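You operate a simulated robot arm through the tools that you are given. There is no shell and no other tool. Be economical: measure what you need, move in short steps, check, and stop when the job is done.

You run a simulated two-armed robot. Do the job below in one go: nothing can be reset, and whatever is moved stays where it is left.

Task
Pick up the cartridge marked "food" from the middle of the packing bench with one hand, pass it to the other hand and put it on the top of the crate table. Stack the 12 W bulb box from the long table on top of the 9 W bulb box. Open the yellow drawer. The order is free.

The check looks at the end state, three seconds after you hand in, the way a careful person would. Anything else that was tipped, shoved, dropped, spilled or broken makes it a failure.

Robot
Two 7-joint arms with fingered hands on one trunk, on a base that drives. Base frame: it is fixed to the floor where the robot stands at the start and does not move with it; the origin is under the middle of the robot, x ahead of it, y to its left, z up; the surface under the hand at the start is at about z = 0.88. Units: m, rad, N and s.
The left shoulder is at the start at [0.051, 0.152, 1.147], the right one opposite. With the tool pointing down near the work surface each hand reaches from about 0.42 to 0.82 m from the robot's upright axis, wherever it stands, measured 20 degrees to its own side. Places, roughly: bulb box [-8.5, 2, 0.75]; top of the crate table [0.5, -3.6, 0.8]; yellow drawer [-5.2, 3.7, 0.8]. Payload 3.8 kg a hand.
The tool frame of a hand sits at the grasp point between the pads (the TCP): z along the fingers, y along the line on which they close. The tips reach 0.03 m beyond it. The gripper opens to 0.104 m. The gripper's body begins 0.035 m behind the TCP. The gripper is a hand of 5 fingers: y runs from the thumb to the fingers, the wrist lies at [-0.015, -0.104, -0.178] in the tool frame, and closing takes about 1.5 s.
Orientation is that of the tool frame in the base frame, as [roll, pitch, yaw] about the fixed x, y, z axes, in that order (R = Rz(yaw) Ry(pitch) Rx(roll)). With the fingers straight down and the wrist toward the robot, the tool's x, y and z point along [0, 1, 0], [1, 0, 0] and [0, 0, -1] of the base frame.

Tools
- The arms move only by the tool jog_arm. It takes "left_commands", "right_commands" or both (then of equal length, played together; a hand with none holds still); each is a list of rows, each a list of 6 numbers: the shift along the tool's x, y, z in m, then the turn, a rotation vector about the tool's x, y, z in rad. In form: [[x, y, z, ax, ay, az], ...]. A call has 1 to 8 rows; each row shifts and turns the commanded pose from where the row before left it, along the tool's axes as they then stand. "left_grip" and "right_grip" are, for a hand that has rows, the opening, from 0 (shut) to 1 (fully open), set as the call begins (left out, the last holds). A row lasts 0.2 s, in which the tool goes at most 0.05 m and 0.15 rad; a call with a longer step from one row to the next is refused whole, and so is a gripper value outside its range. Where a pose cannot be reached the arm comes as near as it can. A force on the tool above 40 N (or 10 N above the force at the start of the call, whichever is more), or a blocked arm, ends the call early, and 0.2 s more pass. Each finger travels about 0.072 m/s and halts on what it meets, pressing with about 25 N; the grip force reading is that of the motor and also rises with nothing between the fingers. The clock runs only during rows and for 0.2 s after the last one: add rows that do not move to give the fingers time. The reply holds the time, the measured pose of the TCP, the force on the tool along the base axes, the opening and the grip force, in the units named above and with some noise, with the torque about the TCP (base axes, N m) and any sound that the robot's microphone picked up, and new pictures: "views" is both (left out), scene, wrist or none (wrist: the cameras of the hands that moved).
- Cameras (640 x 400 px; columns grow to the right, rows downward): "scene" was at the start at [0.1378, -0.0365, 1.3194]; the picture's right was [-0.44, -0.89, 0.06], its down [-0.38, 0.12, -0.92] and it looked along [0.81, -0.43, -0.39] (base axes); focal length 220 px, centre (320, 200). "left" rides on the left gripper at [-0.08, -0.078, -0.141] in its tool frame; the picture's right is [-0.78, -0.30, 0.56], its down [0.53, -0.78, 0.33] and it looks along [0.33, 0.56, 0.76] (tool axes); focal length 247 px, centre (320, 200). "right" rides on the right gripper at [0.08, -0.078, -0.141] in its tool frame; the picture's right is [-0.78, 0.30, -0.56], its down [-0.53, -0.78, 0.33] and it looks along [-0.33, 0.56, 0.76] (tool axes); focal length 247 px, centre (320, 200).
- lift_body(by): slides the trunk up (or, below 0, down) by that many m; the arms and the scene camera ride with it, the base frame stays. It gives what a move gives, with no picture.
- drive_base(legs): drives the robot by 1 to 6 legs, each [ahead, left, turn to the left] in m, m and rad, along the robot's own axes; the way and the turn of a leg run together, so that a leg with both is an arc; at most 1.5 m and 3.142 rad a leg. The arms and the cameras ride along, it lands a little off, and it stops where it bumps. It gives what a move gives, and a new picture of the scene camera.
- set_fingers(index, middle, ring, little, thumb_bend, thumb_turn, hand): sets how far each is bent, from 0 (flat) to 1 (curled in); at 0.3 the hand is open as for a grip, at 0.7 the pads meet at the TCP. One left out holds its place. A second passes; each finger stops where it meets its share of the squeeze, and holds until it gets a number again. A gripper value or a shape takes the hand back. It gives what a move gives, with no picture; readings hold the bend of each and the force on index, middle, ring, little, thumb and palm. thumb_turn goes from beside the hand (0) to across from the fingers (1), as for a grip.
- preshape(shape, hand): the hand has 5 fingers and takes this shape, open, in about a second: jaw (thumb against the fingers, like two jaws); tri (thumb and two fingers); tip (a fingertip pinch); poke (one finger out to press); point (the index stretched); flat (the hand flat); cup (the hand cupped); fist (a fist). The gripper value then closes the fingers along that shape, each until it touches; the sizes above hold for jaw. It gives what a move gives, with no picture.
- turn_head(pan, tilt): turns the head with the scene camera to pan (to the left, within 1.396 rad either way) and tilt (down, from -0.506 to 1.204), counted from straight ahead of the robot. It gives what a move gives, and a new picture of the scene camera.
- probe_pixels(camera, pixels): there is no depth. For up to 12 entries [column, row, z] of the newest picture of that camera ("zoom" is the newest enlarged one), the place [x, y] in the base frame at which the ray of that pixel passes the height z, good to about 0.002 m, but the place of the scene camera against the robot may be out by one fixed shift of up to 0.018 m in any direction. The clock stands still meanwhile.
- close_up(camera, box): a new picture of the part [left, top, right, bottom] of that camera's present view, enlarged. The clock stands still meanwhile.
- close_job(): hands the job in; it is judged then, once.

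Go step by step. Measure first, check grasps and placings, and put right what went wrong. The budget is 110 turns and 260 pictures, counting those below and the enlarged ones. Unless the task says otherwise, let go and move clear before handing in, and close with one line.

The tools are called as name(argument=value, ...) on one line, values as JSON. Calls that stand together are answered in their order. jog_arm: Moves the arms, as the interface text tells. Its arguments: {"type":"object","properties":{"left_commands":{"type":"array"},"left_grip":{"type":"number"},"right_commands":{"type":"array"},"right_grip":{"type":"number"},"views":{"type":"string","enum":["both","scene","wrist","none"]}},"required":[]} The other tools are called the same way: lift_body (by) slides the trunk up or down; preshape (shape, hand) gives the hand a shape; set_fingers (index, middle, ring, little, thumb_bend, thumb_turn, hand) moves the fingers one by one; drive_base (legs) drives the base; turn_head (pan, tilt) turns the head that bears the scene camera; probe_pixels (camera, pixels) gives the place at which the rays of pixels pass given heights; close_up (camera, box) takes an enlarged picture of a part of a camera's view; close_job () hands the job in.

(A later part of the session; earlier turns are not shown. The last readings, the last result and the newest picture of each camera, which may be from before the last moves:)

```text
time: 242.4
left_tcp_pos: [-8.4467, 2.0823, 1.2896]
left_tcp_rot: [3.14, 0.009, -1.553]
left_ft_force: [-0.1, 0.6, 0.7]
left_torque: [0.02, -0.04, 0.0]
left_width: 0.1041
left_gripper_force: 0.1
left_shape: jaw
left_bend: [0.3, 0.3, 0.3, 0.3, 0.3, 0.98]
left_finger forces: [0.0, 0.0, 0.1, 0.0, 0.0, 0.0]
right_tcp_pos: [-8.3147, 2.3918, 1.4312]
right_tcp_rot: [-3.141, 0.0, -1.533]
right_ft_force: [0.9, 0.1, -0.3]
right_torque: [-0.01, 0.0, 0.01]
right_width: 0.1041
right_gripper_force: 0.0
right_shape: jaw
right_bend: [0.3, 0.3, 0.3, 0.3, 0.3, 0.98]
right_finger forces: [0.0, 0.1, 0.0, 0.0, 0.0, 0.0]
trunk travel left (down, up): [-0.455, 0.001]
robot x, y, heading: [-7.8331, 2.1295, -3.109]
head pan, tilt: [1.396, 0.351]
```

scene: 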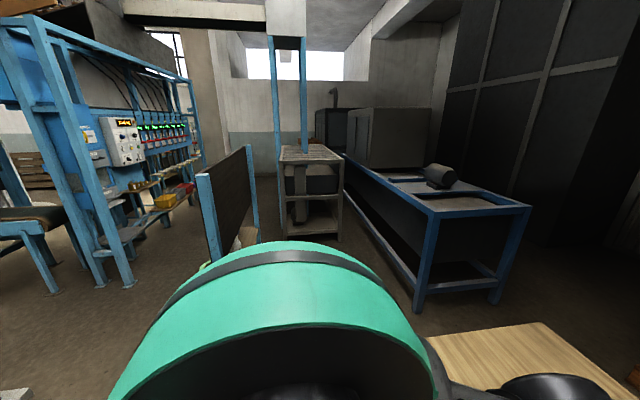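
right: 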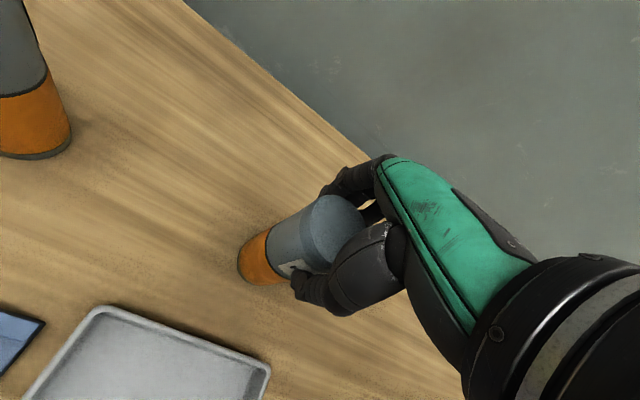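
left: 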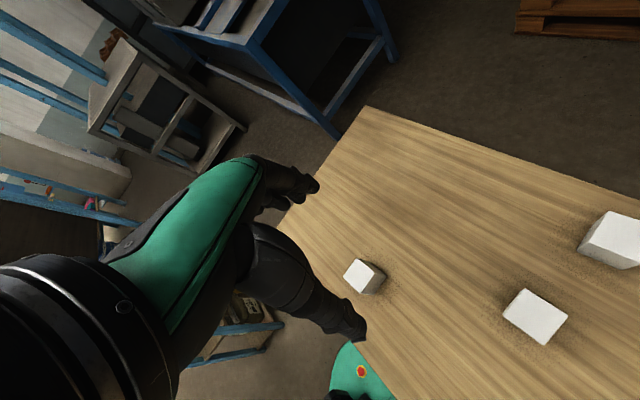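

From here the stand looks upright, and I'll verify it later. To read the hidden labels I'll lift the front blank box, turn it, and read it with the head camera. First I'll measure the boxes with the wrist camera.

turn_head(pan=0.0, tilt=0.7)

close_up(camera="left", box=[320, 0, 640, 200])

```text
time: 243.9
left_tcp_pos: [-8.447, 2.0822, 1.2903]
left_tcp_rot: [3.139, 0.008, -1.552]
left_ft_force: [-0.3, -0.3, 0.6]
left_torque: [-0.01, 0.02, -0.03]
left_width: 0.1038
left_gripper_force: 0.0
left_shape: jaw
left_bend: [0.3, 0.3, 0.3, 0.3, 0.3, 0.98]
left_finger forces: [0.0, 0.1, 0.0, 0.1, 0.0, 0.0]
right_tcp_pos: [-8.3144, 2.3909, 1.4307]
right_tcp_rot: [3.141, 0.001, -1.534]
right_ft_force: [0.3, 0.3, -0.1]
right_torque: [0.01, -0.01, -0.02]
right_width: 0.104
right_gripper_force: 0.2
right_shape: jaw
right_bend: [0.3, 0.3, 0.3, 0.3, 0.3, 0.98]
right_finger forces: [0.0, 0.0, 0.1, 0.1, 0.0, 0.0]
trunk travel left (down, up): [-0.455, 0.001]
robot x, y, heading: [-7.8354, 2.1293, -3.11]
head pan, tilt: [0.0, 0.7]
```

scene: 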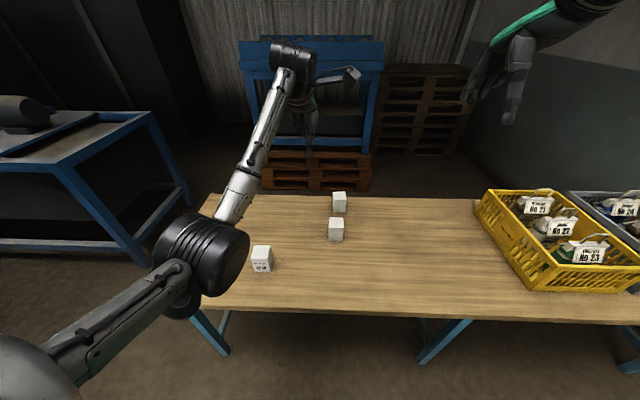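

```text
2.00 times, centred on (480, 100) of left
```

zoom: 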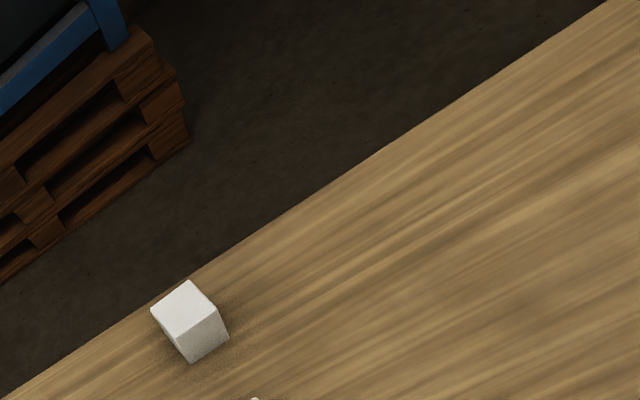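

close_up(camera="left", box=[340, 120, 500, 320])

```text
2.00 times, centred on (420, 220) of left
```

zoom: 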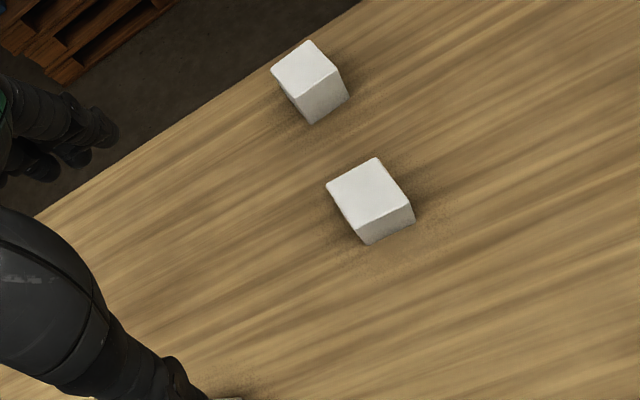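

probe_pixels(camera="zoom", pixels=[[327, 186, 0.82], [376, 157, 0.82], [413, 207, 0.82], [362, 236, 0.82], [370, 244, 0.75], [414, 223, 0.75], [271, 71, 0.82], [309, 41, 0.82], [341, 74, 0.82], [303, 100, 0.82], [312, 123, 0.75], [348, 98, 0.75]])

```text
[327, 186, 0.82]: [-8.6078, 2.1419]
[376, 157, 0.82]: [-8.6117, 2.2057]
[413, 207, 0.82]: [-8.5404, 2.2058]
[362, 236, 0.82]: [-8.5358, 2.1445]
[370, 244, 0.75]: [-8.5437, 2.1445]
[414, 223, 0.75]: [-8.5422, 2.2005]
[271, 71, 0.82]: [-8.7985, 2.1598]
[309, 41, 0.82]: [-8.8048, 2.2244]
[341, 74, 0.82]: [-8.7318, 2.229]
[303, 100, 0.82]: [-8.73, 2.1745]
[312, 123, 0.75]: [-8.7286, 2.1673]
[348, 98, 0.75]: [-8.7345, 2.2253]
```

The front blank box is centred at (-8.576,2.174), about 0.07×0.062 with its top at 0.82. I'll reposition the base so the box is in the left arm's comfortable zone and yaw the left hand so it closes across y, leaving the label face free.

drive_base(legs=[[0.05, -0.2, -0.03]])

jog_arm(left_commands=[[0, 0, 0, 0, 0, 0.145], [0, 0, 0, 0, 0, 0.145], [0, 0, 0, 0, 0, 0.145], [0, 0, 0, 0, 0, 0.145], [0, 0, 0, 0, 0, 0.145], [0, 0, 0, 0, 0, 0.145], [0, 0, 0, 0, 0, 0.145], [0, 0, 0, 0, 0, 0.145]], views="none")

```text
time: 245.5
left_tcp_pos: [-8.5005, 2.2905, 1.2907]
left_tcp_rot: [3.138, 0.013, -1.581]
left_ft_force: [-0.1, 0.1, -0.2]
left_torque: [0.01, 0.03, -0.03]
left_width: 0.1038
left_gripper_force: 0.0
left_shape: jaw
left_bend: [0.3, 0.3, 0.3, 0.3, 0.3, 0.98]
left_finger forces: [0.0, 0.0, 0.0, 0.0, 0.0, 0.0]
right_tcp_pos: [-8.3578, 2.5947, 1.4329]
right_tcp_rot: [3.14, 0.004, -1.563]
right_ft_force: [0.0, -1.2, 0.4]
right_torque: [0.02, 0.02, 0.03]
right_width: 0.1038
right_gripper_force: 0.1
right_shape: jaw
right_bend: [0.3, 0.3, 0.3, 0.3, 0.3, 0.98]
right_finger forces: [0.0, 0.1, 0.1, 0.1, 0.0, 0.0]
trunk travel left (down, up): [-0.455, 0.001]
robot x, y, heading: [-7.8868, 2.3223, -3.135]
head pan, tilt: [0.0, 0.7]
```

scene: 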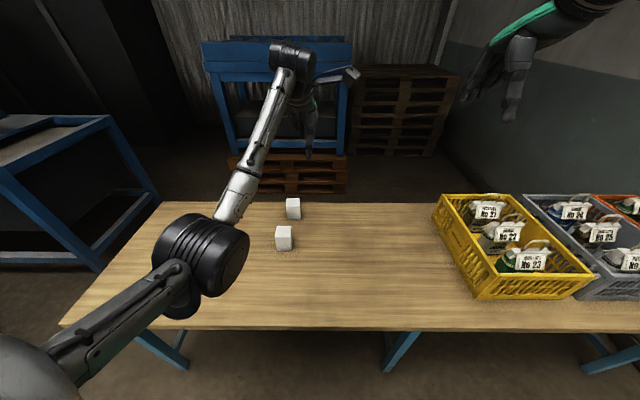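

```text
time: 247.3
left_tcp_pos: [-8.5011, 2.2949, 1.2906]
left_tcp_rot: [3.133, 0.003, -2.744]
left_ft_force: [-0.4, -0.8, -0.7]
left_torque: [-0.03, -0.03, -0.02]
left_width: 0.104
left_gripper_force: 0.0
left_shape: jaw
left_bend: [0.3, 0.3, 0.3, 0.3, 0.3, 0.98]
left_finger forces: [0.0, 0.1, 0.0, 0.0, 0.0, 0.0]
right_tcp_pos: [-8.36, 2.6009, 1.4292]
right_tcp_rot: [-3.14, 0.002, -1.563]
right_ft_force: [-0.4, -0.8, 0.1]
right_torque: [-0.01, -0.03, -0.03]
right_width: 0.104
right_gripper_force: 0.0
right_shape: jaw
right_bend: [0.3, 0.3, 0.3, 0.3, 0.3, 0.98]
right_finger forces: [0.1, 0.0, 0.1, 0.1, 0.0, 0.0]
trunk travel left (down, up): [-0.455, 0.001]
robot x, y, heading: [-7.8898, 2.3274, -3.137]
head pan, tilt: [0.0, 0.7]
```

jog_arm(left_commands=[[0, 0, 0, 0, 0, 0.135], [0, 0, 0, 0, 0, 0.135], [0, 0, 0, 0, 0, 0.125], [0.025, -0.04, 0, 0, 0, 0], [0.025, -0.04, 0, 0, 0, 0], [0.025, -0.041, 0, 0, 0, 0], [0, 0, 0, 0, 0, 0]], views="none")

lift_body(by=-0.25)

close_up(camera="left", box=[0, 0, 640, 400])

```text
time: 248.9
left_tcp_pos: [-8.4968, 2.1568, 1.271]
left_tcp_rot: [3.132, -0.003, -3.139]
left_ft_force: [0.1, 0.4, 0.3]
left_torque: [0.01, 0.04, -0.01]
left_width: 0.1037
left_gripper_force: 0.1
left_shape: jaw
left_bend: [0.3, 0.3, 0.3, 0.3, 0.3, 0.98]
left_finger forces: [0.1, 0.1, 0.1, 0.0, 0.1, 0.0]
left hand out of reach, approached as far as the arm can: row 3, 4, 5, 6
right_tcp_pos: [-8.3587, 2.6015, 1.4305]
right_tcp_rot: [3.141, 0.001, -1.563]
right_ft_force: [0.1, 1.3, -0.2]
right_torque: [-0.01, 0.0, 0.0]
right_width: 0.104
right_gripper_force: 0.0
right_shape: jaw
right_bend: [0.3, 0.3, 0.3, 0.3, 0.3, 0.98]
right_finger forces: [0.1, 0.0, 0.1, 0.0, 0.0, 0.0]
trunk travel left (down, up): [-0.455, 0.001]
robot x, y, heading: [-7.8895, 2.3251, -3.138]
head pan, tilt: [0.0, 0.7]
```

```text
time: 251.5
left_tcp_pos: [-8.5176, 2.1566, 0.9182]
left_tcp_rot: [3.133, 0.158, -3.139]
left_ft_force: [-1.1, -0.7, 0.3]
left_torque: [-0.02, 0.03, -0.01]
left_width: 0.1039
left_gripper_force: 0.0
left_shape: jaw
left_bend: [0.3, 0.3, 0.3, 0.3, 0.3, 0.98]
left_finger forces: [0.1, 0.0, 0.0, 0.0, 0.0, 0.0]
right_tcp_pos: [-8.3592, 2.6011, 1.181]
right_tcp_rot: [-3.141, 0.001, -1.562]
right_ft_force: [0.0, -0.1, -0.4]
right_torque: [0.01, -0.04, 0.03]
right_width: 0.1039
right_gripper_force: 0.0
right_shape: jaw
right_bend: [0.3, 0.3, 0.3, 0.3, 0.3, 0.98]
right_finger forces: [0.0, 0.0, 0.1, 0.1, 0.0, 0.0]
trunk travel left (down, up): [-0.205, 0.251]
robot x, y, heading: [-7.8844, 2.3277, -3.139]
head pan, tilt: [0.0, 0.7]
```

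```text
1.00 times, centred on (320, 200) of left (not enlarged: the box is as wide or as high as the picture)
```

zoom: 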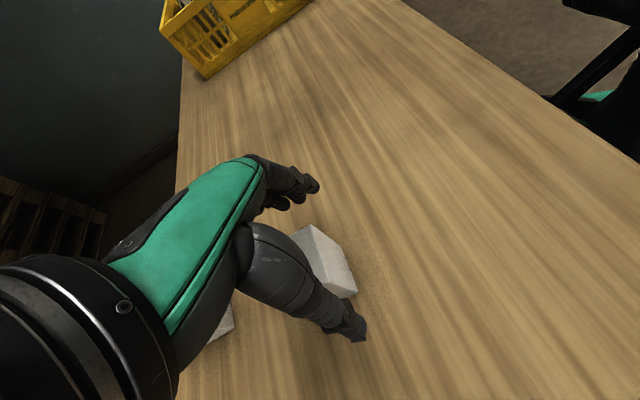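

Lowering the trunk brought the hand to z≈0.918 with a small tilt. I'll go up a bit and level it.

jog_arm(left_commands=[[0, 0, -0.04, 0, 0, 0], [0, 0, 0, 0, 0.08, 0], [0, 0, 0, 0, 0.078, 0], [0, 0, 0, 0, 0, 0]], views="none")

```text
time: 252.5
left_tcp_pos: [-8.5188, 2.1554, 0.9574]
left_tcp_rot: [3.133, 0.003, -3.137]
left_ft_force: [1.3, -1.2, 0.3]
left_torque: [0.0, 0.01, 0.02]
left_width: 0.1038
left_gripper_force: 0.0
left_shape: jaw
left_bend: [0.3, 0.3, 0.3, 0.3, 0.3, 0.98]
left_finger forces: [0.0, 0.1, 0.0, 0.0, 0.0, 0.1]
left hand out of reach, approached as far as the arm can: row 1
right_tcp_pos: [-8.3599, 2.6023, 1.18]
right_tcp_rot: [-3.141, 0.002, -1.56]
right_ft_force: [0.4, 0.7, 0.9]
right_torque: [-0.03, -0.01, 0.0]
right_width: 0.104
right_gripper_force: 0.0
right_shape: jaw
right_bend: [0.3, 0.3, 0.3, 0.3, 0.3, 0.98]
right_finger forces: [0.0, 0.0, 0.0, 0.0, 0.0, 0.0]
trunk travel left (down, up): [-0.205, 0.251]
robot x, y, heading: [-7.8878, 2.3234, -3.141]
head pan, tilt: [0.0, 0.7]
```

jog_arm(left_commands=[[0.029, 0.0095, 0, 0, 0, 0], [0.028, 0.009, 0, 0, 0, 0], [0, 0, 0, 0, 0, 0]], views="wrist")

```text
time: 253.3
left_tcp_pos: [-8.5495, 2.1664, 0.9563]
left_tcp_rot: [3.132, 0.001, -3.136]
left_ft_force: [-0.1, -0.3, -1.0]
left_torque: [0.02, 0.02, -0.02]
left_width: 0.1038
left_gripper_force: 0.2
left_shape: jaw
left_bend: [0.3, 0.3, 0.3, 0.3, 0.3, 0.98]
left_finger forces: [0.1, 0.0, 0.0, 0.0, 0.0, 0.1]
left hand out of reach, approached as far as the arm can: row 2
right_tcp_pos: [-8.3591, 2.601, 1.1811]
right_tcp_rot: [-3.141, 0.004, -1.563]
right_ft_force: [0.1, -0.3, 0.5]
right_torque: [-0.02, 0.01, -0.01]
right_width: 0.1038
right_gripper_force: 0.1
right_shape: jaw
right_bend: [0.3, 0.3, 0.3, 0.3, 0.3, 0.98]
right_finger forces: [0.0, 0.1, 0.1, 0.0, 0.1, 0.1]
trunk travel left (down, up): [-0.205, 0.251]
robot x, y, heading: [-7.889, 2.3234, -3.136]
head pan, tilt: [0.0, 0.7]
```

left: 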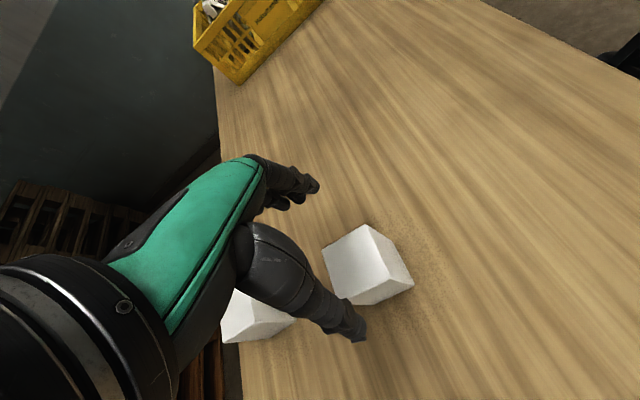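

I'm 26 mm short in x; a small base nudge forward fixes that. Then I'll descend.

drive_base(legs=[[0.028, -0.006, 0]])

jog_arm(left_commands=[[0, 0, 0.03, 0, 0, 0], [0, 0, 0.03, 0, 0, 0], [0, 0, 0.025, 0, 0, 0], [0, 0, 0, 0, 0, 0]], views="both")

```text
time: 254.2
left_tcp_pos: [-8.573, 2.1728, 0.9592]
left_tcp_rot: [3.131, -0.002, -3.138]
left_ft_force: [0.0, -0.1, 0.0]
left_torque: [0.0, 0.01, 0.03]
left_width: 0.1037
left_gripper_force: 0.0
left_shape: jaw
left_bend: [0.3, 0.3, 0.3, 0.3, 0.3, 0.98]
left_finger forces: [0.0, 0.0, 0.0, 0.1, 0.1, 0.0]
right_tcp_pos: [-8.3823, 2.6045, 1.1837]
right_tcp_rot: [3.138, 0.0, -1.561]
right_ft_force: [0.9, -0.6, 0.7]
right_torque: [0.04, 0.03, -0.01]
right_width: 0.1036
right_gripper_force: 0.1
right_shape: jaw
right_bend: [0.3, 0.3, 0.3, 0.3, 0.3, 0.98]
right_finger forces: [0.0, 0.0, 0.0, 0.0, 0.0, 0.0]
trunk travel left (down, up): [-0.205, 0.251]
robot x, y, heading: [-7.9126, 2.327, -3.141]
head pan, tilt: [0.0, 0.7]
```

scene: 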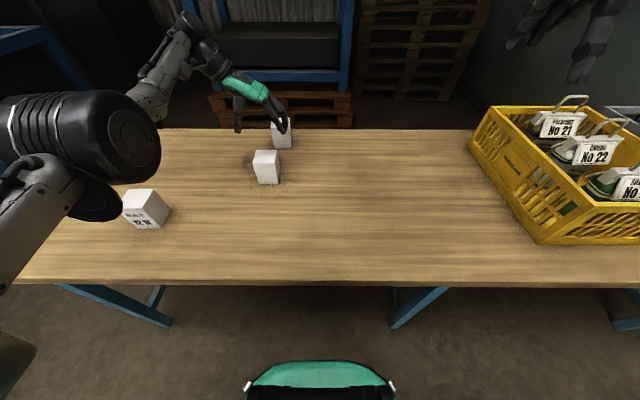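

```text
time: 255.2
left_tcp_pos: [-8.5705, 2.1742, 0.8724]
left_tcp_rot: [3.134, 0.001, -3.139]
left_ft_force: [0.1, -0.4, 0.2]
left_torque: [0.02, 0.0, -0.03]
left_width: 0.1039
left_gripper_force: 0.0
left_shape: jaw
left_bend: [0.3, 0.3, 0.3, 0.3, 0.3, 0.98]
left_finger forces: [0.0, 0.1, 0.0, 0.0, 0.0, 0.1]
left hand out of reach, approached as far as the arm can: row 3
right_tcp_pos: [-8.3872, 2.6058, 1.1812]
right_tcp_rot: [3.14, 0.001, -1.562]
right_ft_force: [-0.2, 0.3, -0.6]
right_torque: [0.02, -0.01, 0.01]
right_width: 0.1039
right_gripper_force: 0.0
right_shape: jaw
right_bend: [0.3, 0.3, 0.3, 0.3, 0.3, 0.98]
right_finger forces: [0.1, 0.0, 0.0, 0.0, 0.0, 0.0]
trunk travel left (down, up): [-0.205, 0.251]
robot x, y, heading: [-7.9163, 2.334, -3.133]
head pan, tilt: [0.0, 0.7]
```

scene: 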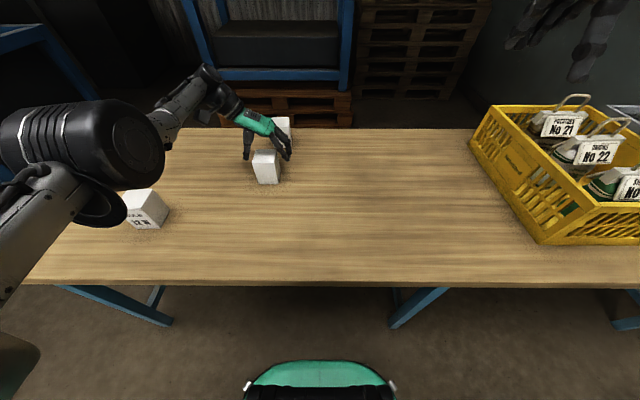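
left: 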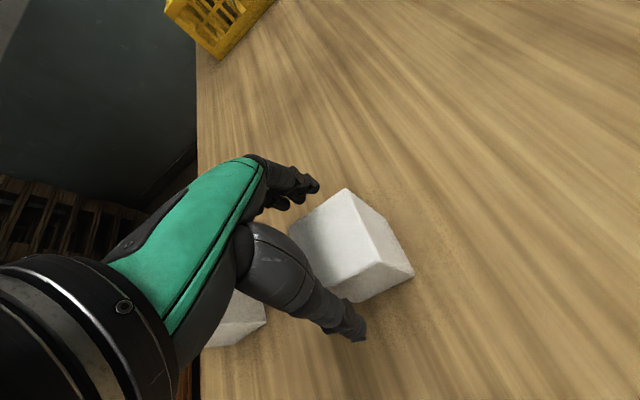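

The box sits between the open fingers and the elbow is well above the table. I'll descend the last 77 mm with the trunk, then close.

lift_body(by=-0.075)

jog_arm(left_commands=[[0, 0, 0, 0, 0, 0], [0, 0, 0, 0, 0, 0], [0, 0, 0, 0, 0, 0], [0, 0, 0, 0, 0, 0], [0, 0, 0, 0, 0, 0], [0, 0, 0, 0, 0, 0], [0, 0, 0, 0, 0, 0]], left_grip=0, views="both")

```text
time: 255.8
left_tcp_pos: [-8.576, 2.1737, 0.825]
left_tcp_rot: [3.119, 0.026, -3.138]
left_ft_force: [5.1, -2.4, 15.8]
left_torque: [-0.24, 0.11, 0.14]
left_width: 0.1041
left_gripper_force: 0.1
left_shape: jaw
left_bend: [0.28, 0.3, 0.3, 0.3, 0.3, 0.96]
left_finger forces: [11.4, 0.1, 0.0, 0.1, 18.3, 0.1]
right_tcp_pos: [-8.3882, 2.607, 1.1415]
right_tcp_rot: [-3.133, 0.0, -1.56]
right_ft_force: [0.1, -0.1, -0.9]
right_torque: [0.02, -0.03, -0.05]
right_width: 0.104
right_gripper_force: 0.0
right_shape: jaw
right_bend: [0.3, 0.3, 0.3, 0.3, 0.3, 0.98]
right_finger forces: [0.1, 0.0, 0.1, 0.0, 0.0, 0.0]
trunk travel left (down, up): [-0.17, 0.286]
robot x, y, heading: [-7.9129, 2.3311, -3.137]
head pan, tilt: [0.0, 0.7]
stopped: the force on the tool passed its limit at 73 N (the readings are from after the stop); the commanded pose is now the measured one
```

```text
time: 257.4
left_tcp_pos: [-8.5736, 2.1758, 0.8243]
left_tcp_rot: [3.118, 0.028, -3.138]
left_ft_force: [3.9, -1.5, 22.0]
left_torque: [0.6, 0.18, -0.07]
left_width: 0.0527
left_gripper_force: 24.9
left_shape: jaw
left_bend: [0.74, 0.49, 0.52, 0.49, 0.66, 0.98]
left_finger forces: [22.6, 19.0, 0.1, 0.0, 46.9, 0.0]
right_tcp_pos: [-8.3869, 2.6064, 1.1437]
right_tcp_rot: [-3.135, 0.0, -1.561]
right_ft_force: [-0.3, -0.2, 0.1]
right_torque: [0.02, 0.0, 0.01]
right_width: 0.1036
right_gripper_force: 0.1
right_shape: jaw
right_bend: [0.3, 0.3, 0.3, 0.3, 0.3, 0.98]
right_finger forces: [0.0, 0.1, 0.0, 0.0, 0.1, 0.1]
trunk travel left (down, up): [-0.17, 0.286]
robot x, y, heading: [-7.9145, 2.3321, -3.135]
head pan, tilt: [0.0, 0.7]
```

scene: 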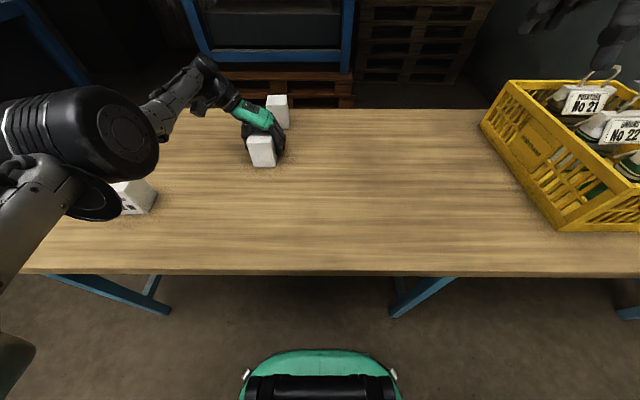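
left: 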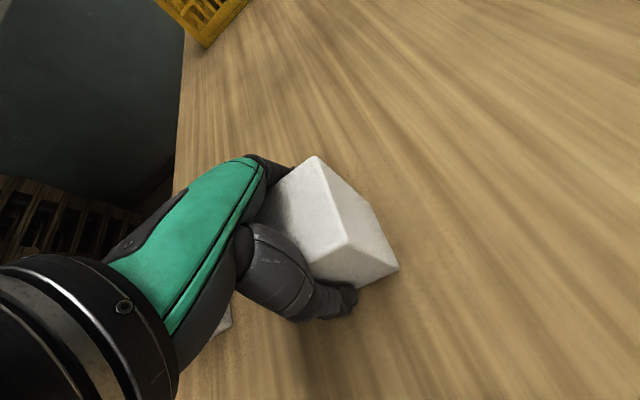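

The fingertips touched the table at TCP 0.825, so the tabletop is nearer z≈0.79. The box is gripped (width 0.053), so I'll lift with the trunk.

lift_body(by=0.15)

close_up(camera="scene", box=[100, 60, 420, 260])

```text
time: 259.1
left_tcp_pos: [-8.5661, 2.1751, 1.0745]
left_tcp_rot: [3.119, -0.124, -3.138]
left_ft_force: [0.5, 0.2, -0.5]
left_torque: [0.01, -0.06, 0.01]
left_width: 0.0518
left_gripper_force: 24.7
left_shape: jaw
left_bend: [0.74, 0.5, 0.52, 0.49, 0.66, 0.99]
left_finger forces: [18.9, 17.2, 0.1, 0.0, 40.5, 0.1]
right_tcp_pos: [-8.3915, 2.6058, 1.2903]
right_tcp_rot: [-3.132, 0.001, -1.563]
right_ft_force: [0.0, 0.5, -0.1]
right_torque: [0.0, 0.0, 0.04]
right_width: 0.1036
right_gripper_force: 0.1
right_shape: jaw
right_bend: [0.3, 0.3, 0.3, 0.3, 0.3, 0.98]
right_finger forces: [0.0, 0.1, 0.1, 0.0, 0.0, 0.0]
trunk travel left (down, up): [-0.32, 0.136]
robot x, y, heading: [-7.9151, 2.3316, -3.134]
head pan, tilt: [0.0, 0.7]
```

```text
2.00 times, centred on (260, 160) of scene
```

zoom: 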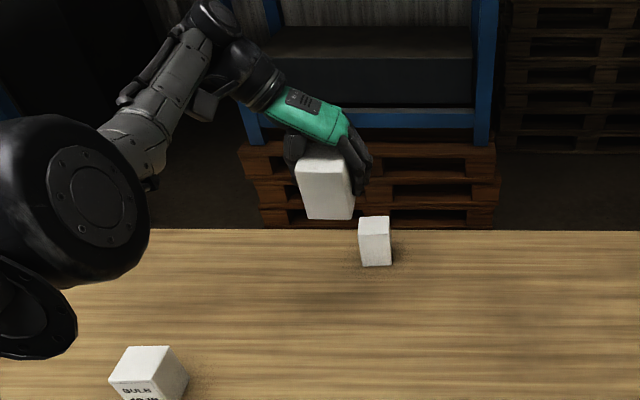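

The box is up. I'll bring it closer and yaw the hand so the far face turns toward the head camera.

jog_arm(left_commands=[[-0.03, 0, 0, 0, -0.06, 0], [-0.03, 0, 0, 0, -0.06, 0], [-0.03, 0, 0, 0, 0, 0], [-0.02, 0, 0, 0, 0, 0], [0, 0, 0, 0, 0, -0.145], [0, 0, 0, 0, 0, -0.145], [0, 0, 0, 0, 0, -0.145], [0, 0, 0, 0, 0, -0.145]], views="none")

jog_arm(left_commands=[[0, 0, 0, 0, 0, -0.145], [0, 0, 0, 0, 0, -0.145], [0, 0, 0, 0, 0, -0.145], [0, 0, 0, 0, 0, -0.145], [0, 0, 0, 0, 0, -0.145], [0, 0, 0, 0, 0, -0.145], [0, 0, 0, 0, 0, -0.145], [0, 0, 0, 0, 0, -0.145]], views="both")

```text
time: 260.9
left_tcp_pos: [-8.457, 2.1763, 1.0693]
left_tcp_rot: [3.119, 0.009, -2.557]
left_ft_force: [-0.1, -0.1, -0.6]
left_torque: [0.0, -0.01, -0.02]
left_width: 0.0518
left_gripper_force: 25.0
left_shape: jaw
left_bend: [0.74, 0.5, 0.52, 0.49, 0.66, 0.99]
left_finger forces: [17.8, 17.0, 0.0, 0.1, 38.5, 0.0]
right_tcp_pos: [-8.39, 2.607, 1.2914]
right_tcp_rot: [-3.134, 0.002, -1.562]
right_ft_force: [0.2, -0.7, -0.4]
right_torque: [-0.05, -0.01, 0.0]
right_width: 0.1038
right_gripper_force: 0.1
right_shape: jaw
right_bend: [0.3, 0.3, 0.3, 0.3, 0.3, 0.98]
right_finger forces: [0.1, 0.1, 0.1, 0.1, 0.0, 0.1]
trunk travel left (down, up): [-0.32, 0.136]
robot x, y, heading: [-7.9129, 2.3324, -3.137]
head pan, tilt: [0.0, 0.7]
```

```text
time: 262.7
left_tcp_pos: [-8.4558, 2.1759, 1.069]
left_tcp_rot: [3.14, 0.021, -1.395]
left_ft_force: [-0.3, 0.5, -0.3]
left_torque: [0.0, -0.01, 0.01]
left_width: 0.0516
left_gripper_force: 25.1
left_shape: jaw
left_bend: [0.74, 0.5, 0.52, 0.49, 0.66, 0.99]
left_finger forces: [17.8, 17.0, 0.1, 0.0, 38.0, 0.0]
right_tcp_pos: [-8.3911, 2.6063, 1.2902]
right_tcp_rot: [-3.13, 0.001, -1.562]
right_ft_force: [0.2, -0.4, -0.6]
right_torque: [-0.03, 0.0, -0.01]
right_width: 0.1038
right_gripper_force: 0.0
right_shape: jaw
right_bend: [0.3, 0.3, 0.3, 0.3, 0.3, 0.98]
right_finger forces: [0.0, 0.0, 0.0, 0.0, 0.0, 0.0]
trunk travel left (down, up): [-0.32, 0.136]
robot x, y, heading: [-7.9134, 2.3343, -3.137]
head pan, tilt: [0.0, 0.7]
```

scene: 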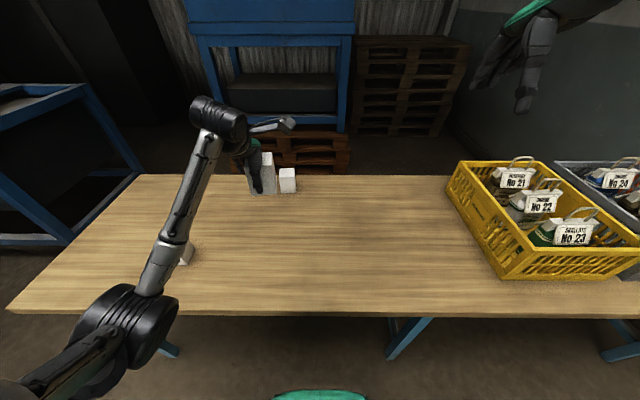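
left: 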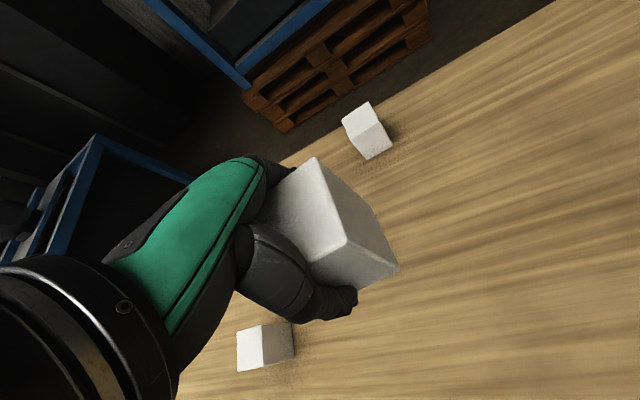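

jog_arm(left_commands=[[0, 0, 0, 0, 0, -0.139], [0, 0, 0, 0, 0, -0.139], [0, 0, 0, 0, 0, -0.139], [0, 0, 0, 0, 0, -0.139], [0, 0, 0, 0, 0, -0.139], [0, 0, 0, 0, 0, -0.139], [0, 0, 0, 0, 0, -0.139], [0, 0, 0, 0, 0, 0]], views="none")

close_up(camera="scene", box=[200, 100, 330, 210])

```text
time: 264.5
left_tcp_pos: [-8.4559, 2.1748, 1.0696]
left_tcp_rot: [-3.124, 0.012, -0.426]
left_ft_force: [0.6, 0.8, -0.5]
left_torque: [-0.01, -0.03, 0.0]
left_width: 0.0517
left_gripper_force: 25.3
left_shape: jaw
left_bend: [0.74, 0.5, 0.52, 0.49, 0.66, 0.99]
left_finger forces: [17.6, 16.7, 0.0, 0.1, 36.6, 0.1]
right_tcp_pos: [-8.3902, 2.6064, 1.2916]
right_tcp_rot: [-3.131, 0.002, -1.562]
right_ft_force: [0.1, -0.1, 0.3]
right_torque: [-0.01, 0.0, 0.01]
right_width: 0.1037
right_gripper_force: 0.0
right_shape: jaw
right_bend: [0.3, 0.3, 0.3, 0.3, 0.3, 0.98]
right_finger forces: [0.1, 0.0, 0.0, 0.0, 0.0, 0.0]
trunk travel left (down, up): [-0.32, 0.136]
robot x, y, heading: [-7.9135, 2.3299, -3.136]
head pan, tilt: [0.0, 0.7]
```

```text
3.64 times, centred on (265, 155) of scene
5 turns are left
```

zoom: 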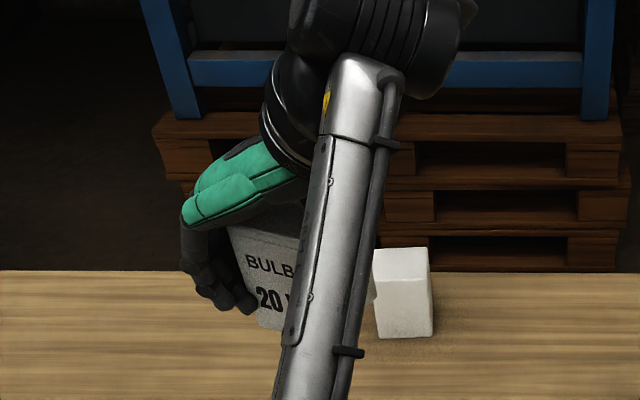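

The lifted box is a 20 W, so the rear blank box must be the 9 W. Only 5 turns remain, so I'll batch calls: return the 20 W box to its spot by contact, release, rise, swing the left hand over the 12 W box and take pictures.

probe_pixels(camera="left", pixels=[[250, 349, 0.85], [237, 332, 0.85], [263, 326, 0.85], [263, 368, 0.85], [238, 371, 0.85], [291, 322, 0.775], [294, 352, 0.775], [342, 121, 0.85], [366, 103, 0.85]])

jog_arm(left_commands=[[0, 0, 0, 0, 0, 0.145], [0, 0, 0, 0, 0, 0.145], [0, 0, 0, 0, 0, 0.145], [0, 0, 0, 0, 0, 0.145], [0, 0, 0, 0, 0, 0.145], [0, 0, 0, 0, 0, 0.145], [0, 0, 0, 0, 0, 0.145], [0, 0, 0, 0, 0, 0.145]], views="none")

jog_arm(left_commands=[[0, 0, 0, 0, 0, 0.145], [0, 0, 0, 0, 0, 0.145], [0, 0, 0, 0, 0, 0.145], [0, 0, 0, 0, 0, 0.145], [0, 0, 0, 0, 0, 0.145], [0, 0, 0, 0, 0, 0.145], [0, 0, 0, 0, 0, 0.145], [0, 0, 0, 0, 0, 0.145]], views="none")

lift_body(by=-0.14)

jog_arm(left_commands=[[0, 0, 0, 0, 0, 0.135], [0, 0, 0, 0, 0, 0.135], [0, 0, 0, 0, 0, 0.125], [0.03, 0, 0, 0, 0, 0], [0.03, 0, 0, 0, 0, 0], [0.03, 0, 0, 0, 0, 0], [0.018, 0, 0, 0, 0, 0], [0, 0, 0, 0, 0, 0]], views="none")

jog_arm(left_commands=[[0, 0, 0.03, 0, 0, 0], [0, 0, 0.025, 0, 0, 0], [0, 0, 0.015, 0, 0, 0], [0, 0, 0.008, 0, 0, 0], [0, 0, 0.008, 0, 0, 0], [0, 0, 0.008, 0, 0, 0], [0, 0, 0.008, 0, 0, 0], [0, 0, 0.008, 0, 0, 0]], views="none")

jog_arm(left_commands=[[0, 0, 0.006, 0, 0, 0], [0, 0, 0.006, 0, 0, 0], [0, 0, 0.006, 0, 0, 0], [0, 0, 0.006, 0, 0, 0], [0, 0, 0, 0, 0, 0]], views="both")

```text
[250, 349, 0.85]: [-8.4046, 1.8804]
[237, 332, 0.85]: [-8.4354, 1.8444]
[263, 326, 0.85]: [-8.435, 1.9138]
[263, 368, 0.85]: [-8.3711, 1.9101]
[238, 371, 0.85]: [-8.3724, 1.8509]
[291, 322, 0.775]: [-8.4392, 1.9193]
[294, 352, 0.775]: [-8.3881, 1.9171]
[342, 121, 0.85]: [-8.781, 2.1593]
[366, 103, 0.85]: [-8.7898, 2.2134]
```

```text
time: 266.3
left_tcp_pos: [-8.4567, 2.1766, 1.0699]
left_tcp_rot: [3.136, 0.021, -1.588]
left_ft_force: [0.2, 0.1, -1.7]
left_torque: [-0.03, 0.0, 0.0]
left_width: 0.0513
left_gripper_force: 24.9
left_shape: jaw
left_bend: [0.74, 0.5, 0.52, 0.49, 0.66, 0.99]
left_finger forces: [17.6, 16.7, 0.0, 0.1, 36.1, 0.0]
right_tcp_pos: [-8.3913, 2.605, 1.2905]
right_tcp_rot: [-3.131, 0.001, -1.563]
right_ft_force: [-0.5, -0.5, -0.1]
right_torque: [-0.04, 0.0, 0.03]
right_width: 0.104
right_gripper_force: 0.0
right_shape: jaw
right_bend: [0.3, 0.3, 0.3, 0.3, 0.3, 0.98]
right_finger forces: [0.0, 0.0, 0.0, 0.0, 0.0, 0.0]
trunk travel left (down, up): [-0.32, 0.136]
robot x, y, heading: [-7.9123, 2.3293, -3.132]
head pan, tilt: [0.0, 0.7]
```

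```text
time: 268.1
left_tcp_pos: [-8.4554, 2.175, 1.0679]
left_tcp_rot: [3.119, 0.002, -2.75]
left_ft_force: [-0.1, 0.9, -1.5]
left_torque: [0.0, 0.02, -0.04]
left_width: 0.0509
left_gripper_force: 24.9
left_shape: jaw
left_bend: [0.74, 0.5, 0.52, 0.49, 0.66, 0.99]
left_finger forces: [17.0, 16.5, 0.0, 0.0, 35.3, 0.1]
right_tcp_pos: [-8.3903, 2.6073, 1.2912]
right_tcp_rot: [-3.132, 0.001, -1.56]
right_ft_force: [0.4, -0.8, 0.6]
right_torque: [-0.01, 0.02, 0.0]
right_width: 0.1038
right_gripper_force: 0.1
right_shape: jaw
right_bend: [0.3, 0.3, 0.3, 0.3, 0.3, 0.98]
right_finger forces: [0.1, 0.0, 0.0, 0.1, 0.0, 0.0]
trunk travel left (down, up): [-0.32, 0.136]
robot x, y, heading: [-7.9154, 2.3335, -3.136]
head pan, tilt: [0.0, 0.7]
```

```text
time: 269.8
left_tcp_pos: [-8.4557, 2.175, 0.9307]
left_tcp_rot: [3.122, -0.002, -2.748]
left_ft_force: [-0.5, 0.9, -0.3]
left_torque: [-0.01, 0.01, -0.02]
left_width: 0.051
left_gripper_force: 24.7
left_shape: jaw
left_bend: [0.74, 0.5, 0.52, 0.49, 0.66, 0.99]
left_finger forces: [16.9, 16.4, 0.1, 0.0, 35.1, 0.1]
right_tcp_pos: [-8.3896, 2.6062, 1.1515]
right_tcp_rot: [-3.132, 0.0, -1.562]
right_ft_force: [-0.9, -0.4, -0.1]
right_torque: [-0.04, 0.0, -0.02]
right_width: 0.1038
right_gripper_force: 0.0
right_shape: jaw
right_bend: [0.3, 0.3, 0.3, 0.3, 0.3, 0.98]
right_finger forces: [0.1, 0.0, 0.1, 0.0, 0.0, 0.1]
trunk travel left (down, up): [-0.18, 0.276]
robot x, y, heading: [-7.9153, 2.3337, -3.136]
head pan, tilt: [0.0, 0.7]
```

```text
time: 271.6
left_tcp_pos: [-8.5631, 2.1759, 0.9281]
left_tcp_rot: [3.121, -0.006, 3.141]
left_ft_force: [1.1, -0.3, -1.3]
left_torque: [-0.03, -0.01, 0.01]
left_width: 0.0511
left_gripper_force: 25.2
left_shape: jaw
left_bend: [0.74, 0.51, 0.52, 0.49, 0.66, 0.99]
left_finger forces: [16.8, 16.4, 0.0, 0.0, 35.0, 0.0]
right_tcp_pos: [-8.3898, 2.6052, 1.1516]
right_tcp_rot: [-3.131, 0.003, -1.561]
right_ft_force: [0.1, 0.3, -0.9]
right_torque: [-0.01, 0.0, 0.01]
right_width: 0.1043
right_gripper_force: 0.1
right_shape: jaw
right_bend: [0.3, 0.3, 0.3, 0.3, 0.3, 0.98]
right_finger forces: [0.0, 0.0, 0.0, 0.0, 0.0, 0.1]
trunk travel left (down, up): [-0.18, 0.276]
robot x, y, heading: [-7.9152, 2.3357, -3.13]
head pan, tilt: [0.0, 0.7]
```

```text
time: 273.4
left_tcp_pos: [-8.5646, 2.1775, 0.8247]
left_tcp_rot: [3.117, -0.014, -3.14]
left_ft_force: [-6.0, -4.4, 20.0]
left_torque: [0.36, -0.57, -0.1]
left_width: 0.0509
left_gripper_force: 25.0
left_shape: jaw
left_bend: [0.74, 0.5, 0.52, 0.49, 0.66, 0.99]
left_finger forces: [18.6, 16.6, 0.2, 0.0, 42.7, 0.1]
right_tcp_pos: [-8.3871, 2.6055, 1.1535]
right_tcp_rot: [-3.134, 0.002, -1.562]
right_ft_force: [0.3, 0.7, -0.5]
right_torque: [-0.01, 0.04, 0.0]
right_width: 0.1035
right_gripper_force: 0.1
right_shape: jaw
right_bend: [0.3, 0.3, 0.3, 0.3, 0.3, 0.98]
right_finger forces: [0.0, 0.0, 0.1, 0.1, 0.0, 0.0]
trunk travel left (down, up): [-0.18, 0.276]
robot x, y, heading: [-7.9142, 2.3312, -3.137]
head pan, tilt: [0.0, 0.7]
```

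```text
time: 273.8
left_tcp_pos: [-8.5678, 2.1768, 0.8251]
left_tcp_rot: [3.112, -0.02, -3.14]
left_ft_force: [6.5, -3.1, 18.2]
left_torque: [0.37, -0.58, -0.22]
left_width: 0.0502
left_gripper_force: 25.4
left_shape: jaw
left_bend: [0.74, 0.5, 0.52, 0.49, 0.67, 0.98]
left_finger forces: [19.7, 16.9, 0.1, 0.0, 42.7, 0.0]
right_tcp_pos: [-8.3891, 2.6058, 1.1504]
right_tcp_rot: [-3.133, 0.003, -1.56]
right_ft_force: [-1.2, -0.9, -0.6]
right_torque: [0.03, 0.01, -0.02]
right_width: 0.1038
right_gripper_force: 0.0
right_shape: jaw
right_bend: [0.3, 0.3, 0.3, 0.3, 0.3, 0.98]
right_finger forces: [0.0, 0.0, 0.0, 0.0, 0.0, 0.0]
trunk travel left (down, up): [-0.18, 0.276]
robot x, y, heading: [-7.914, 2.3268, -3.137]
head pan, tilt: [0.0, 0.7]
stopped in row 2 (left hand): the force on the tool passed its limit at 44 N (the readings are from after the stop); the commanded pose is now the measured one
4 turns are left
```

scene: 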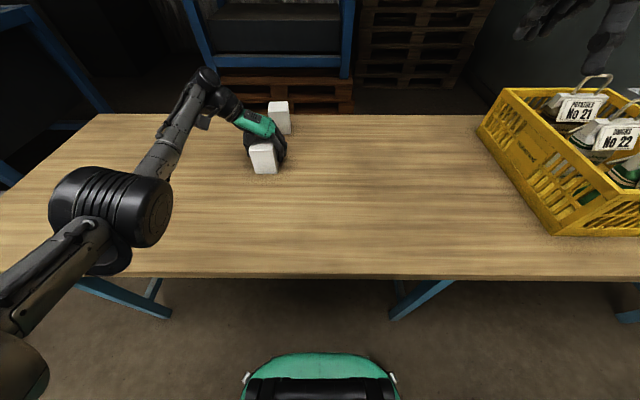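
left: 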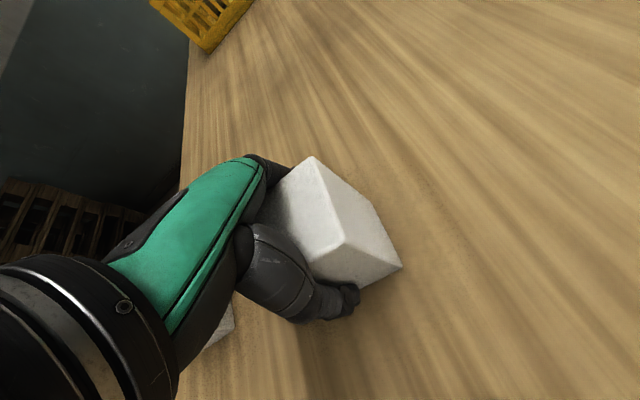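

The 20 W box is back on the table at its original spot. The 12 W box centre is about (-8.403,1.880) and the 9 W about (-8.748,2.191). Next batch: release, rise, retract, turn the hand to natural yaw and hover over the 12 W box.

jog_arm(left_commands=[[0, 0, -0.002, 0, 0, 0], [0, 0, 0, 0, 0, 0], [0, 0, 0, 0, 0, 0], [0, 0, 0, 0, 0, 0], [0, 0, 0, 0, 0, 0]], left_grip=1, views="none")

jog_arm(left_commands=[[0, 0, -0.03, 0, 0, 0], [0, 0, -0.03, 0, 0, 0], [0, 0, -0.03, 0, 0, 0], [0, 0, -0.03, 0, 0, 0], [0, 0, 0, 0, 0, 0]], views="none")

jog_arm(left_commands=[[-0.03, 0, -0.01, 0, 0, 0], [-0.04, 0, -0.01, 0, 0, 0], [-0.04, 0, 0, 0, 0, 0], [0, 0, 0, 0, 0, -0.145], [0, 0, 0, 0, 0, -0.145], [0, 0, 0, 0, 0, -0.145], [0, 0, 0, 0, 0, -0.145], [0, 0, 0, 0, 0, -0.145]], views="none")

jog_arm(left_commands=[[0, 0, 0, 0, 0, -0.145], [0, 0, 0, 0, 0, -0.145], [0, 0, 0, 0, 0, -0.145], [0, 0, 0, 0, 0, -0.137], [0, 0, 0, 0, 0, -0.137], [0, 0, 0, 0, 0, -0.137], [0, 0, 0, 0, 0, 0]], views="none")

drive_base(legs=[[0, 0.13, 0]])

jog_arm(left_commands=[[0.042, -0.013, -0.008, 0, 0, 0], [0.042, -0.013, -0.008, 0, 0, 0], [0.042, -0.013, -0.008, 0, 0, 0], [0.041, -0.013, 0, 0, 0, 0], [0, 0, 0, 0, 0, 0]], views="both")

probe_pixels(camera="left", pixels=[[320, 240, 0.855], [340, 240, 0.855], [320, 260, 0.855], [360, 260, 0.855], [300, 220, 0.855], [360, 220, 0.855], [300, 280, 0.855], [340, 280, 0.855], [380, 240, 0.855], [380, 280, 0.855], [400, 260, 0.855], [340, 300, 0.855]])

```text
time: 275.0
left_tcp_pos: [-8.566, 2.1765, 0.8243]
left_tcp_rot: [3.117, -0.018, -3.139]
left_ft_force: [-4.3, -6.3, 17.3]
left_torque: [0.02, -0.27, -0.11]
left_width: 0.1039
left_gripper_force: 0.0
left_shape: jaw
left_bend: [0.29, 0.3, 0.3, 0.3, 0.3, 0.98]
left_finger forces: [9.4, 0.0, 0.0, 0.0, 19.0, 0.1]
right_tcp_pos: [-8.3899, 2.6057, 1.1518]
right_tcp_rot: [-3.133, 0.001, -1.561]
right_ft_force: [0.3, -0.5, -0.3]
right_torque: [-0.01, 0.01, -0.01]
right_width: 0.1039
right_gripper_force: 0.1
right_shape: jaw
right_bend: [0.3, 0.3, 0.3, 0.3, 0.3, 0.98]
right_finger forces: [0.0, 0.0, 0.0, 0.0, 0.0, 0.1]
trunk travel left (down, up): [-0.18, 0.276]
robot x, y, heading: [-7.9159, 2.3293, -3.138]
head pan, tilt: [0.0, 0.7]
```

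```text
time: 276.2
left_tcp_pos: [-8.5669, 2.1729, 0.9425]
left_tcp_rot: [3.114, -0.015, -3.14]
left_ft_force: [0.2, -0.6, -1.0]
left_torque: [0.01, 0.0, 0.01]
left_width: 0.1039
left_gripper_force: 0.0
left_shape: jaw
left_bend: [0.29, 0.3, 0.3, 0.3, 0.3, 0.97]
left_finger forces: [8.6, 0.1, 0.1, 0.1, 8.9, 0.0]
right_tcp_pos: [-8.3921, 2.6058, 1.1515]
right_tcp_rot: [-3.131, 0.001, -1.561]
right_ft_force: [0.3, 0.5, -0.4]
right_torque: [0.03, -0.03, 0.02]
right_width: 0.1039
right_gripper_force: 0.1
right_shape: jaw
right_bend: [0.3, 0.3, 0.3, 0.3, 0.3, 0.98]
right_finger forces: [0.1, 0.0, 0.1, 0.0, 0.0, 0.0]
trunk travel left (down, up): [-0.18, 0.276]
robot x, y, heading: [-7.9154, 2.3275, -3.133]
head pan, tilt: [0.0, 0.7]
```

```text
time: 278.0
left_tcp_pos: [-8.4556, 2.1736, 0.9605]
left_tcp_rot: [3.113, 0.006, -2.414]
left_ft_force: [0.1, 0.3, -0.1]
left_torque: [-0.01, 0.02, 0.03]
left_width: 0.1039
left_gripper_force: 0.2
left_shape: jaw
left_bend: [0.29, 0.3, 0.3, 0.3, 0.3, 0.97]
left_finger forces: [8.3, 0.0, 0.0, 0.1, 8.6, 0.0]
right_tcp_pos: [-8.391, 2.6045, 1.1516]
right_tcp_rot: [-3.129, 0.001, -1.56]
right_ft_force: [-0.2, -0.5, 0.4]
right_torque: [-0.01, -0.06, 0.03]
right_width: 0.1041
right_gripper_force: 0.0
right_shape: jaw
right_bend: [0.3, 0.3, 0.3, 0.3, 0.3, 0.98]
right_finger forces: [0.0, 0.1, 0.0, 0.0, 0.1, 0.0]
trunk travel left (down, up): [-0.18, 0.276]
robot x, y, heading: [-7.9131, 2.3285, -3.137]
head pan, tilt: [0.0, 0.7]
```

```text
time: 279.6
left_tcp_pos: [-8.4574, 2.174, 0.9622]
left_tcp_rot: [3.126, 0.025, -1.565]
left_ft_force: [-0.9, 0.0, -1.2]
left_torque: [0.0, 0.02, -0.02]
left_width: 0.1038
left_gripper_force: 0.0
left_shape: jaw
left_bend: [0.29, 0.3, 0.3, 0.3, 0.3, 0.97]
left_finger forces: [8.3, 0.1, 0.1, 0.0, 8.4, 0.1]
right_tcp_pos: [-8.3907, 2.605, 1.1513]
right_tcp_rot: [-3.132, -0.001, -1.56]
right_ft_force: [0.8, -0.2, 0.2]
right_torque: [0.04, 0.02, 0.02]
right_width: 0.104
right_gripper_force: 0.1
right_shape: jaw
right_bend: [0.3, 0.3, 0.3, 0.3, 0.3, 0.98]
right_finger forces: [0.0, 0.0, 0.1, 0.1, 0.0, 0.1]
trunk travel left (down, up): [-0.18, 0.276]
robot x, y, heading: [-7.9129, 2.3313, -3.136]
head pan, tilt: [0.0, 0.7]
```

```text
time: 280.9
left_tcp_pos: [-8.4549, 2.0426, 0.961]
left_tcp_rot: [3.125, 0.026, -1.567]
left_ft_force: [0.4, 0.9, -1.1]
left_torque: [0.01, -0.01, 0.0]
left_width: 0.1038
left_gripper_force: 0.0
left_shape: jaw
left_bend: [0.29, 0.3, 0.3, 0.3, 0.3, 0.97]
left_finger forces: [8.0, 0.0, 0.0, 0.0, 8.4, 0.0]
right_tcp_pos: [-8.3897, 2.4753, 1.1519]
right_tcp_rot: [-3.131, 0.002, -1.562]
right_ft_force: [-0.5, -0.1, -0.1]
right_torque: [0.03, -0.02, -0.01]
right_width: 0.104
right_gripper_force: 0.1
right_shape: jaw
right_bend: [0.3, 0.3, 0.3, 0.3, 0.3, 0.98]
right_finger forces: [0.0, 0.1, 0.0, 0.1, 0.0, 0.0]
trunk travel left (down, up): [-0.18, 0.276]
robot x, y, heading: [-7.9097, 2.2011, -3.131]
head pan, tilt: [0.0, 0.7]
```

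scene: 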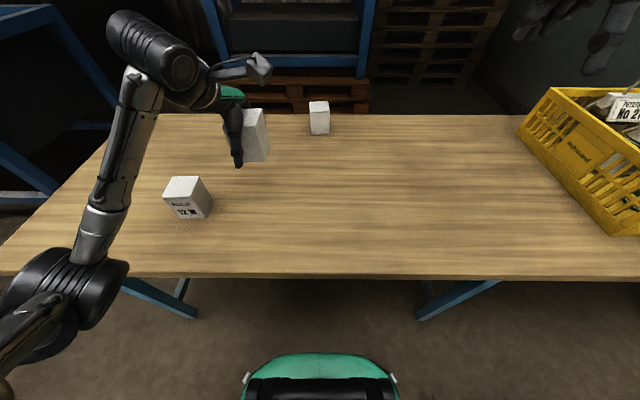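

```text
time: 282.1
left_tcp_pos: [-8.4027, 1.8742, 0.9808]
left_tcp_rot: [3.124, 0.025, -1.571]
left_ft_force: [-0.1, -0.2, -1.3]
left_torque: [-0.02, -0.02, 0.0]
left_width: 0.1041
left_gripper_force: 0.1
left_shape: jaw
left_bend: [0.29, 0.3, 0.3, 0.3, 0.3, 0.97]
left_finger forces: [7.8, 0.1, 0.1, 0.1, 8.2, 0.1]
right_tcp_pos: [-8.3903, 2.4759, 1.1503]
right_tcp_rot: [-3.132, 0.001, -1.56]
right_ft_force: [0.3, 0.4, 0.1]
right_torque: [-0.04, -0.05, 0.0]
right_width: 0.1039
right_gripper_force: 0.1
right_shape: jaw
right_bend: [0.3, 0.3, 0.3, 0.3, 0.3, 0.98]
right_finger forces: [0.0, 0.0, 0.0, 0.0, 0.1, 0.1]
trunk travel left (down, up): [-0.18, 0.276]
robot x, y, heading: [-7.9169, 2.2015, -3.134]
head pan, tilt: [0.0, 0.7]
```

scene: 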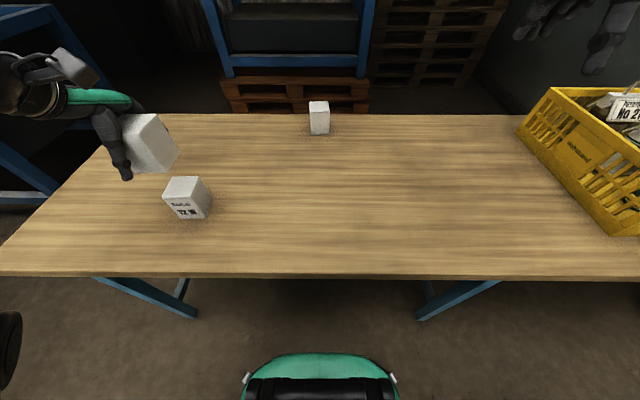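
left: 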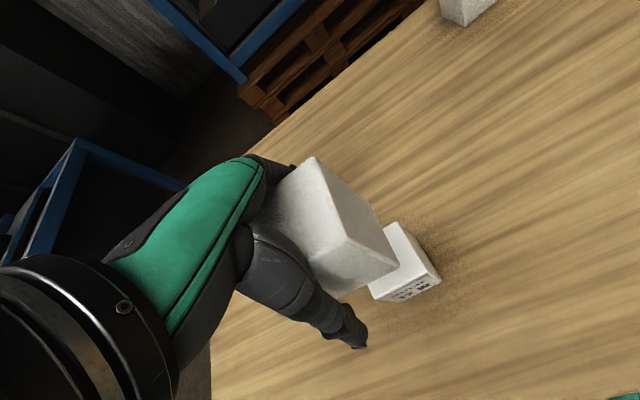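

```text
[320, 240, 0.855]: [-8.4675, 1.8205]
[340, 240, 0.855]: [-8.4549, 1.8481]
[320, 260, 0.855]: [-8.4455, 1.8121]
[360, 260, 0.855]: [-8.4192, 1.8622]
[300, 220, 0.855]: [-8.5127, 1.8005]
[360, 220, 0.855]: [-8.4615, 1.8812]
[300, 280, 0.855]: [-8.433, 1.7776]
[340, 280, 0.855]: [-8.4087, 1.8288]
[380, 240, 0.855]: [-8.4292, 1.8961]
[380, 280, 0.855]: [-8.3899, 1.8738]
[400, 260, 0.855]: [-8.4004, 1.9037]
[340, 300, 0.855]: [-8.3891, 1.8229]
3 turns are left
```

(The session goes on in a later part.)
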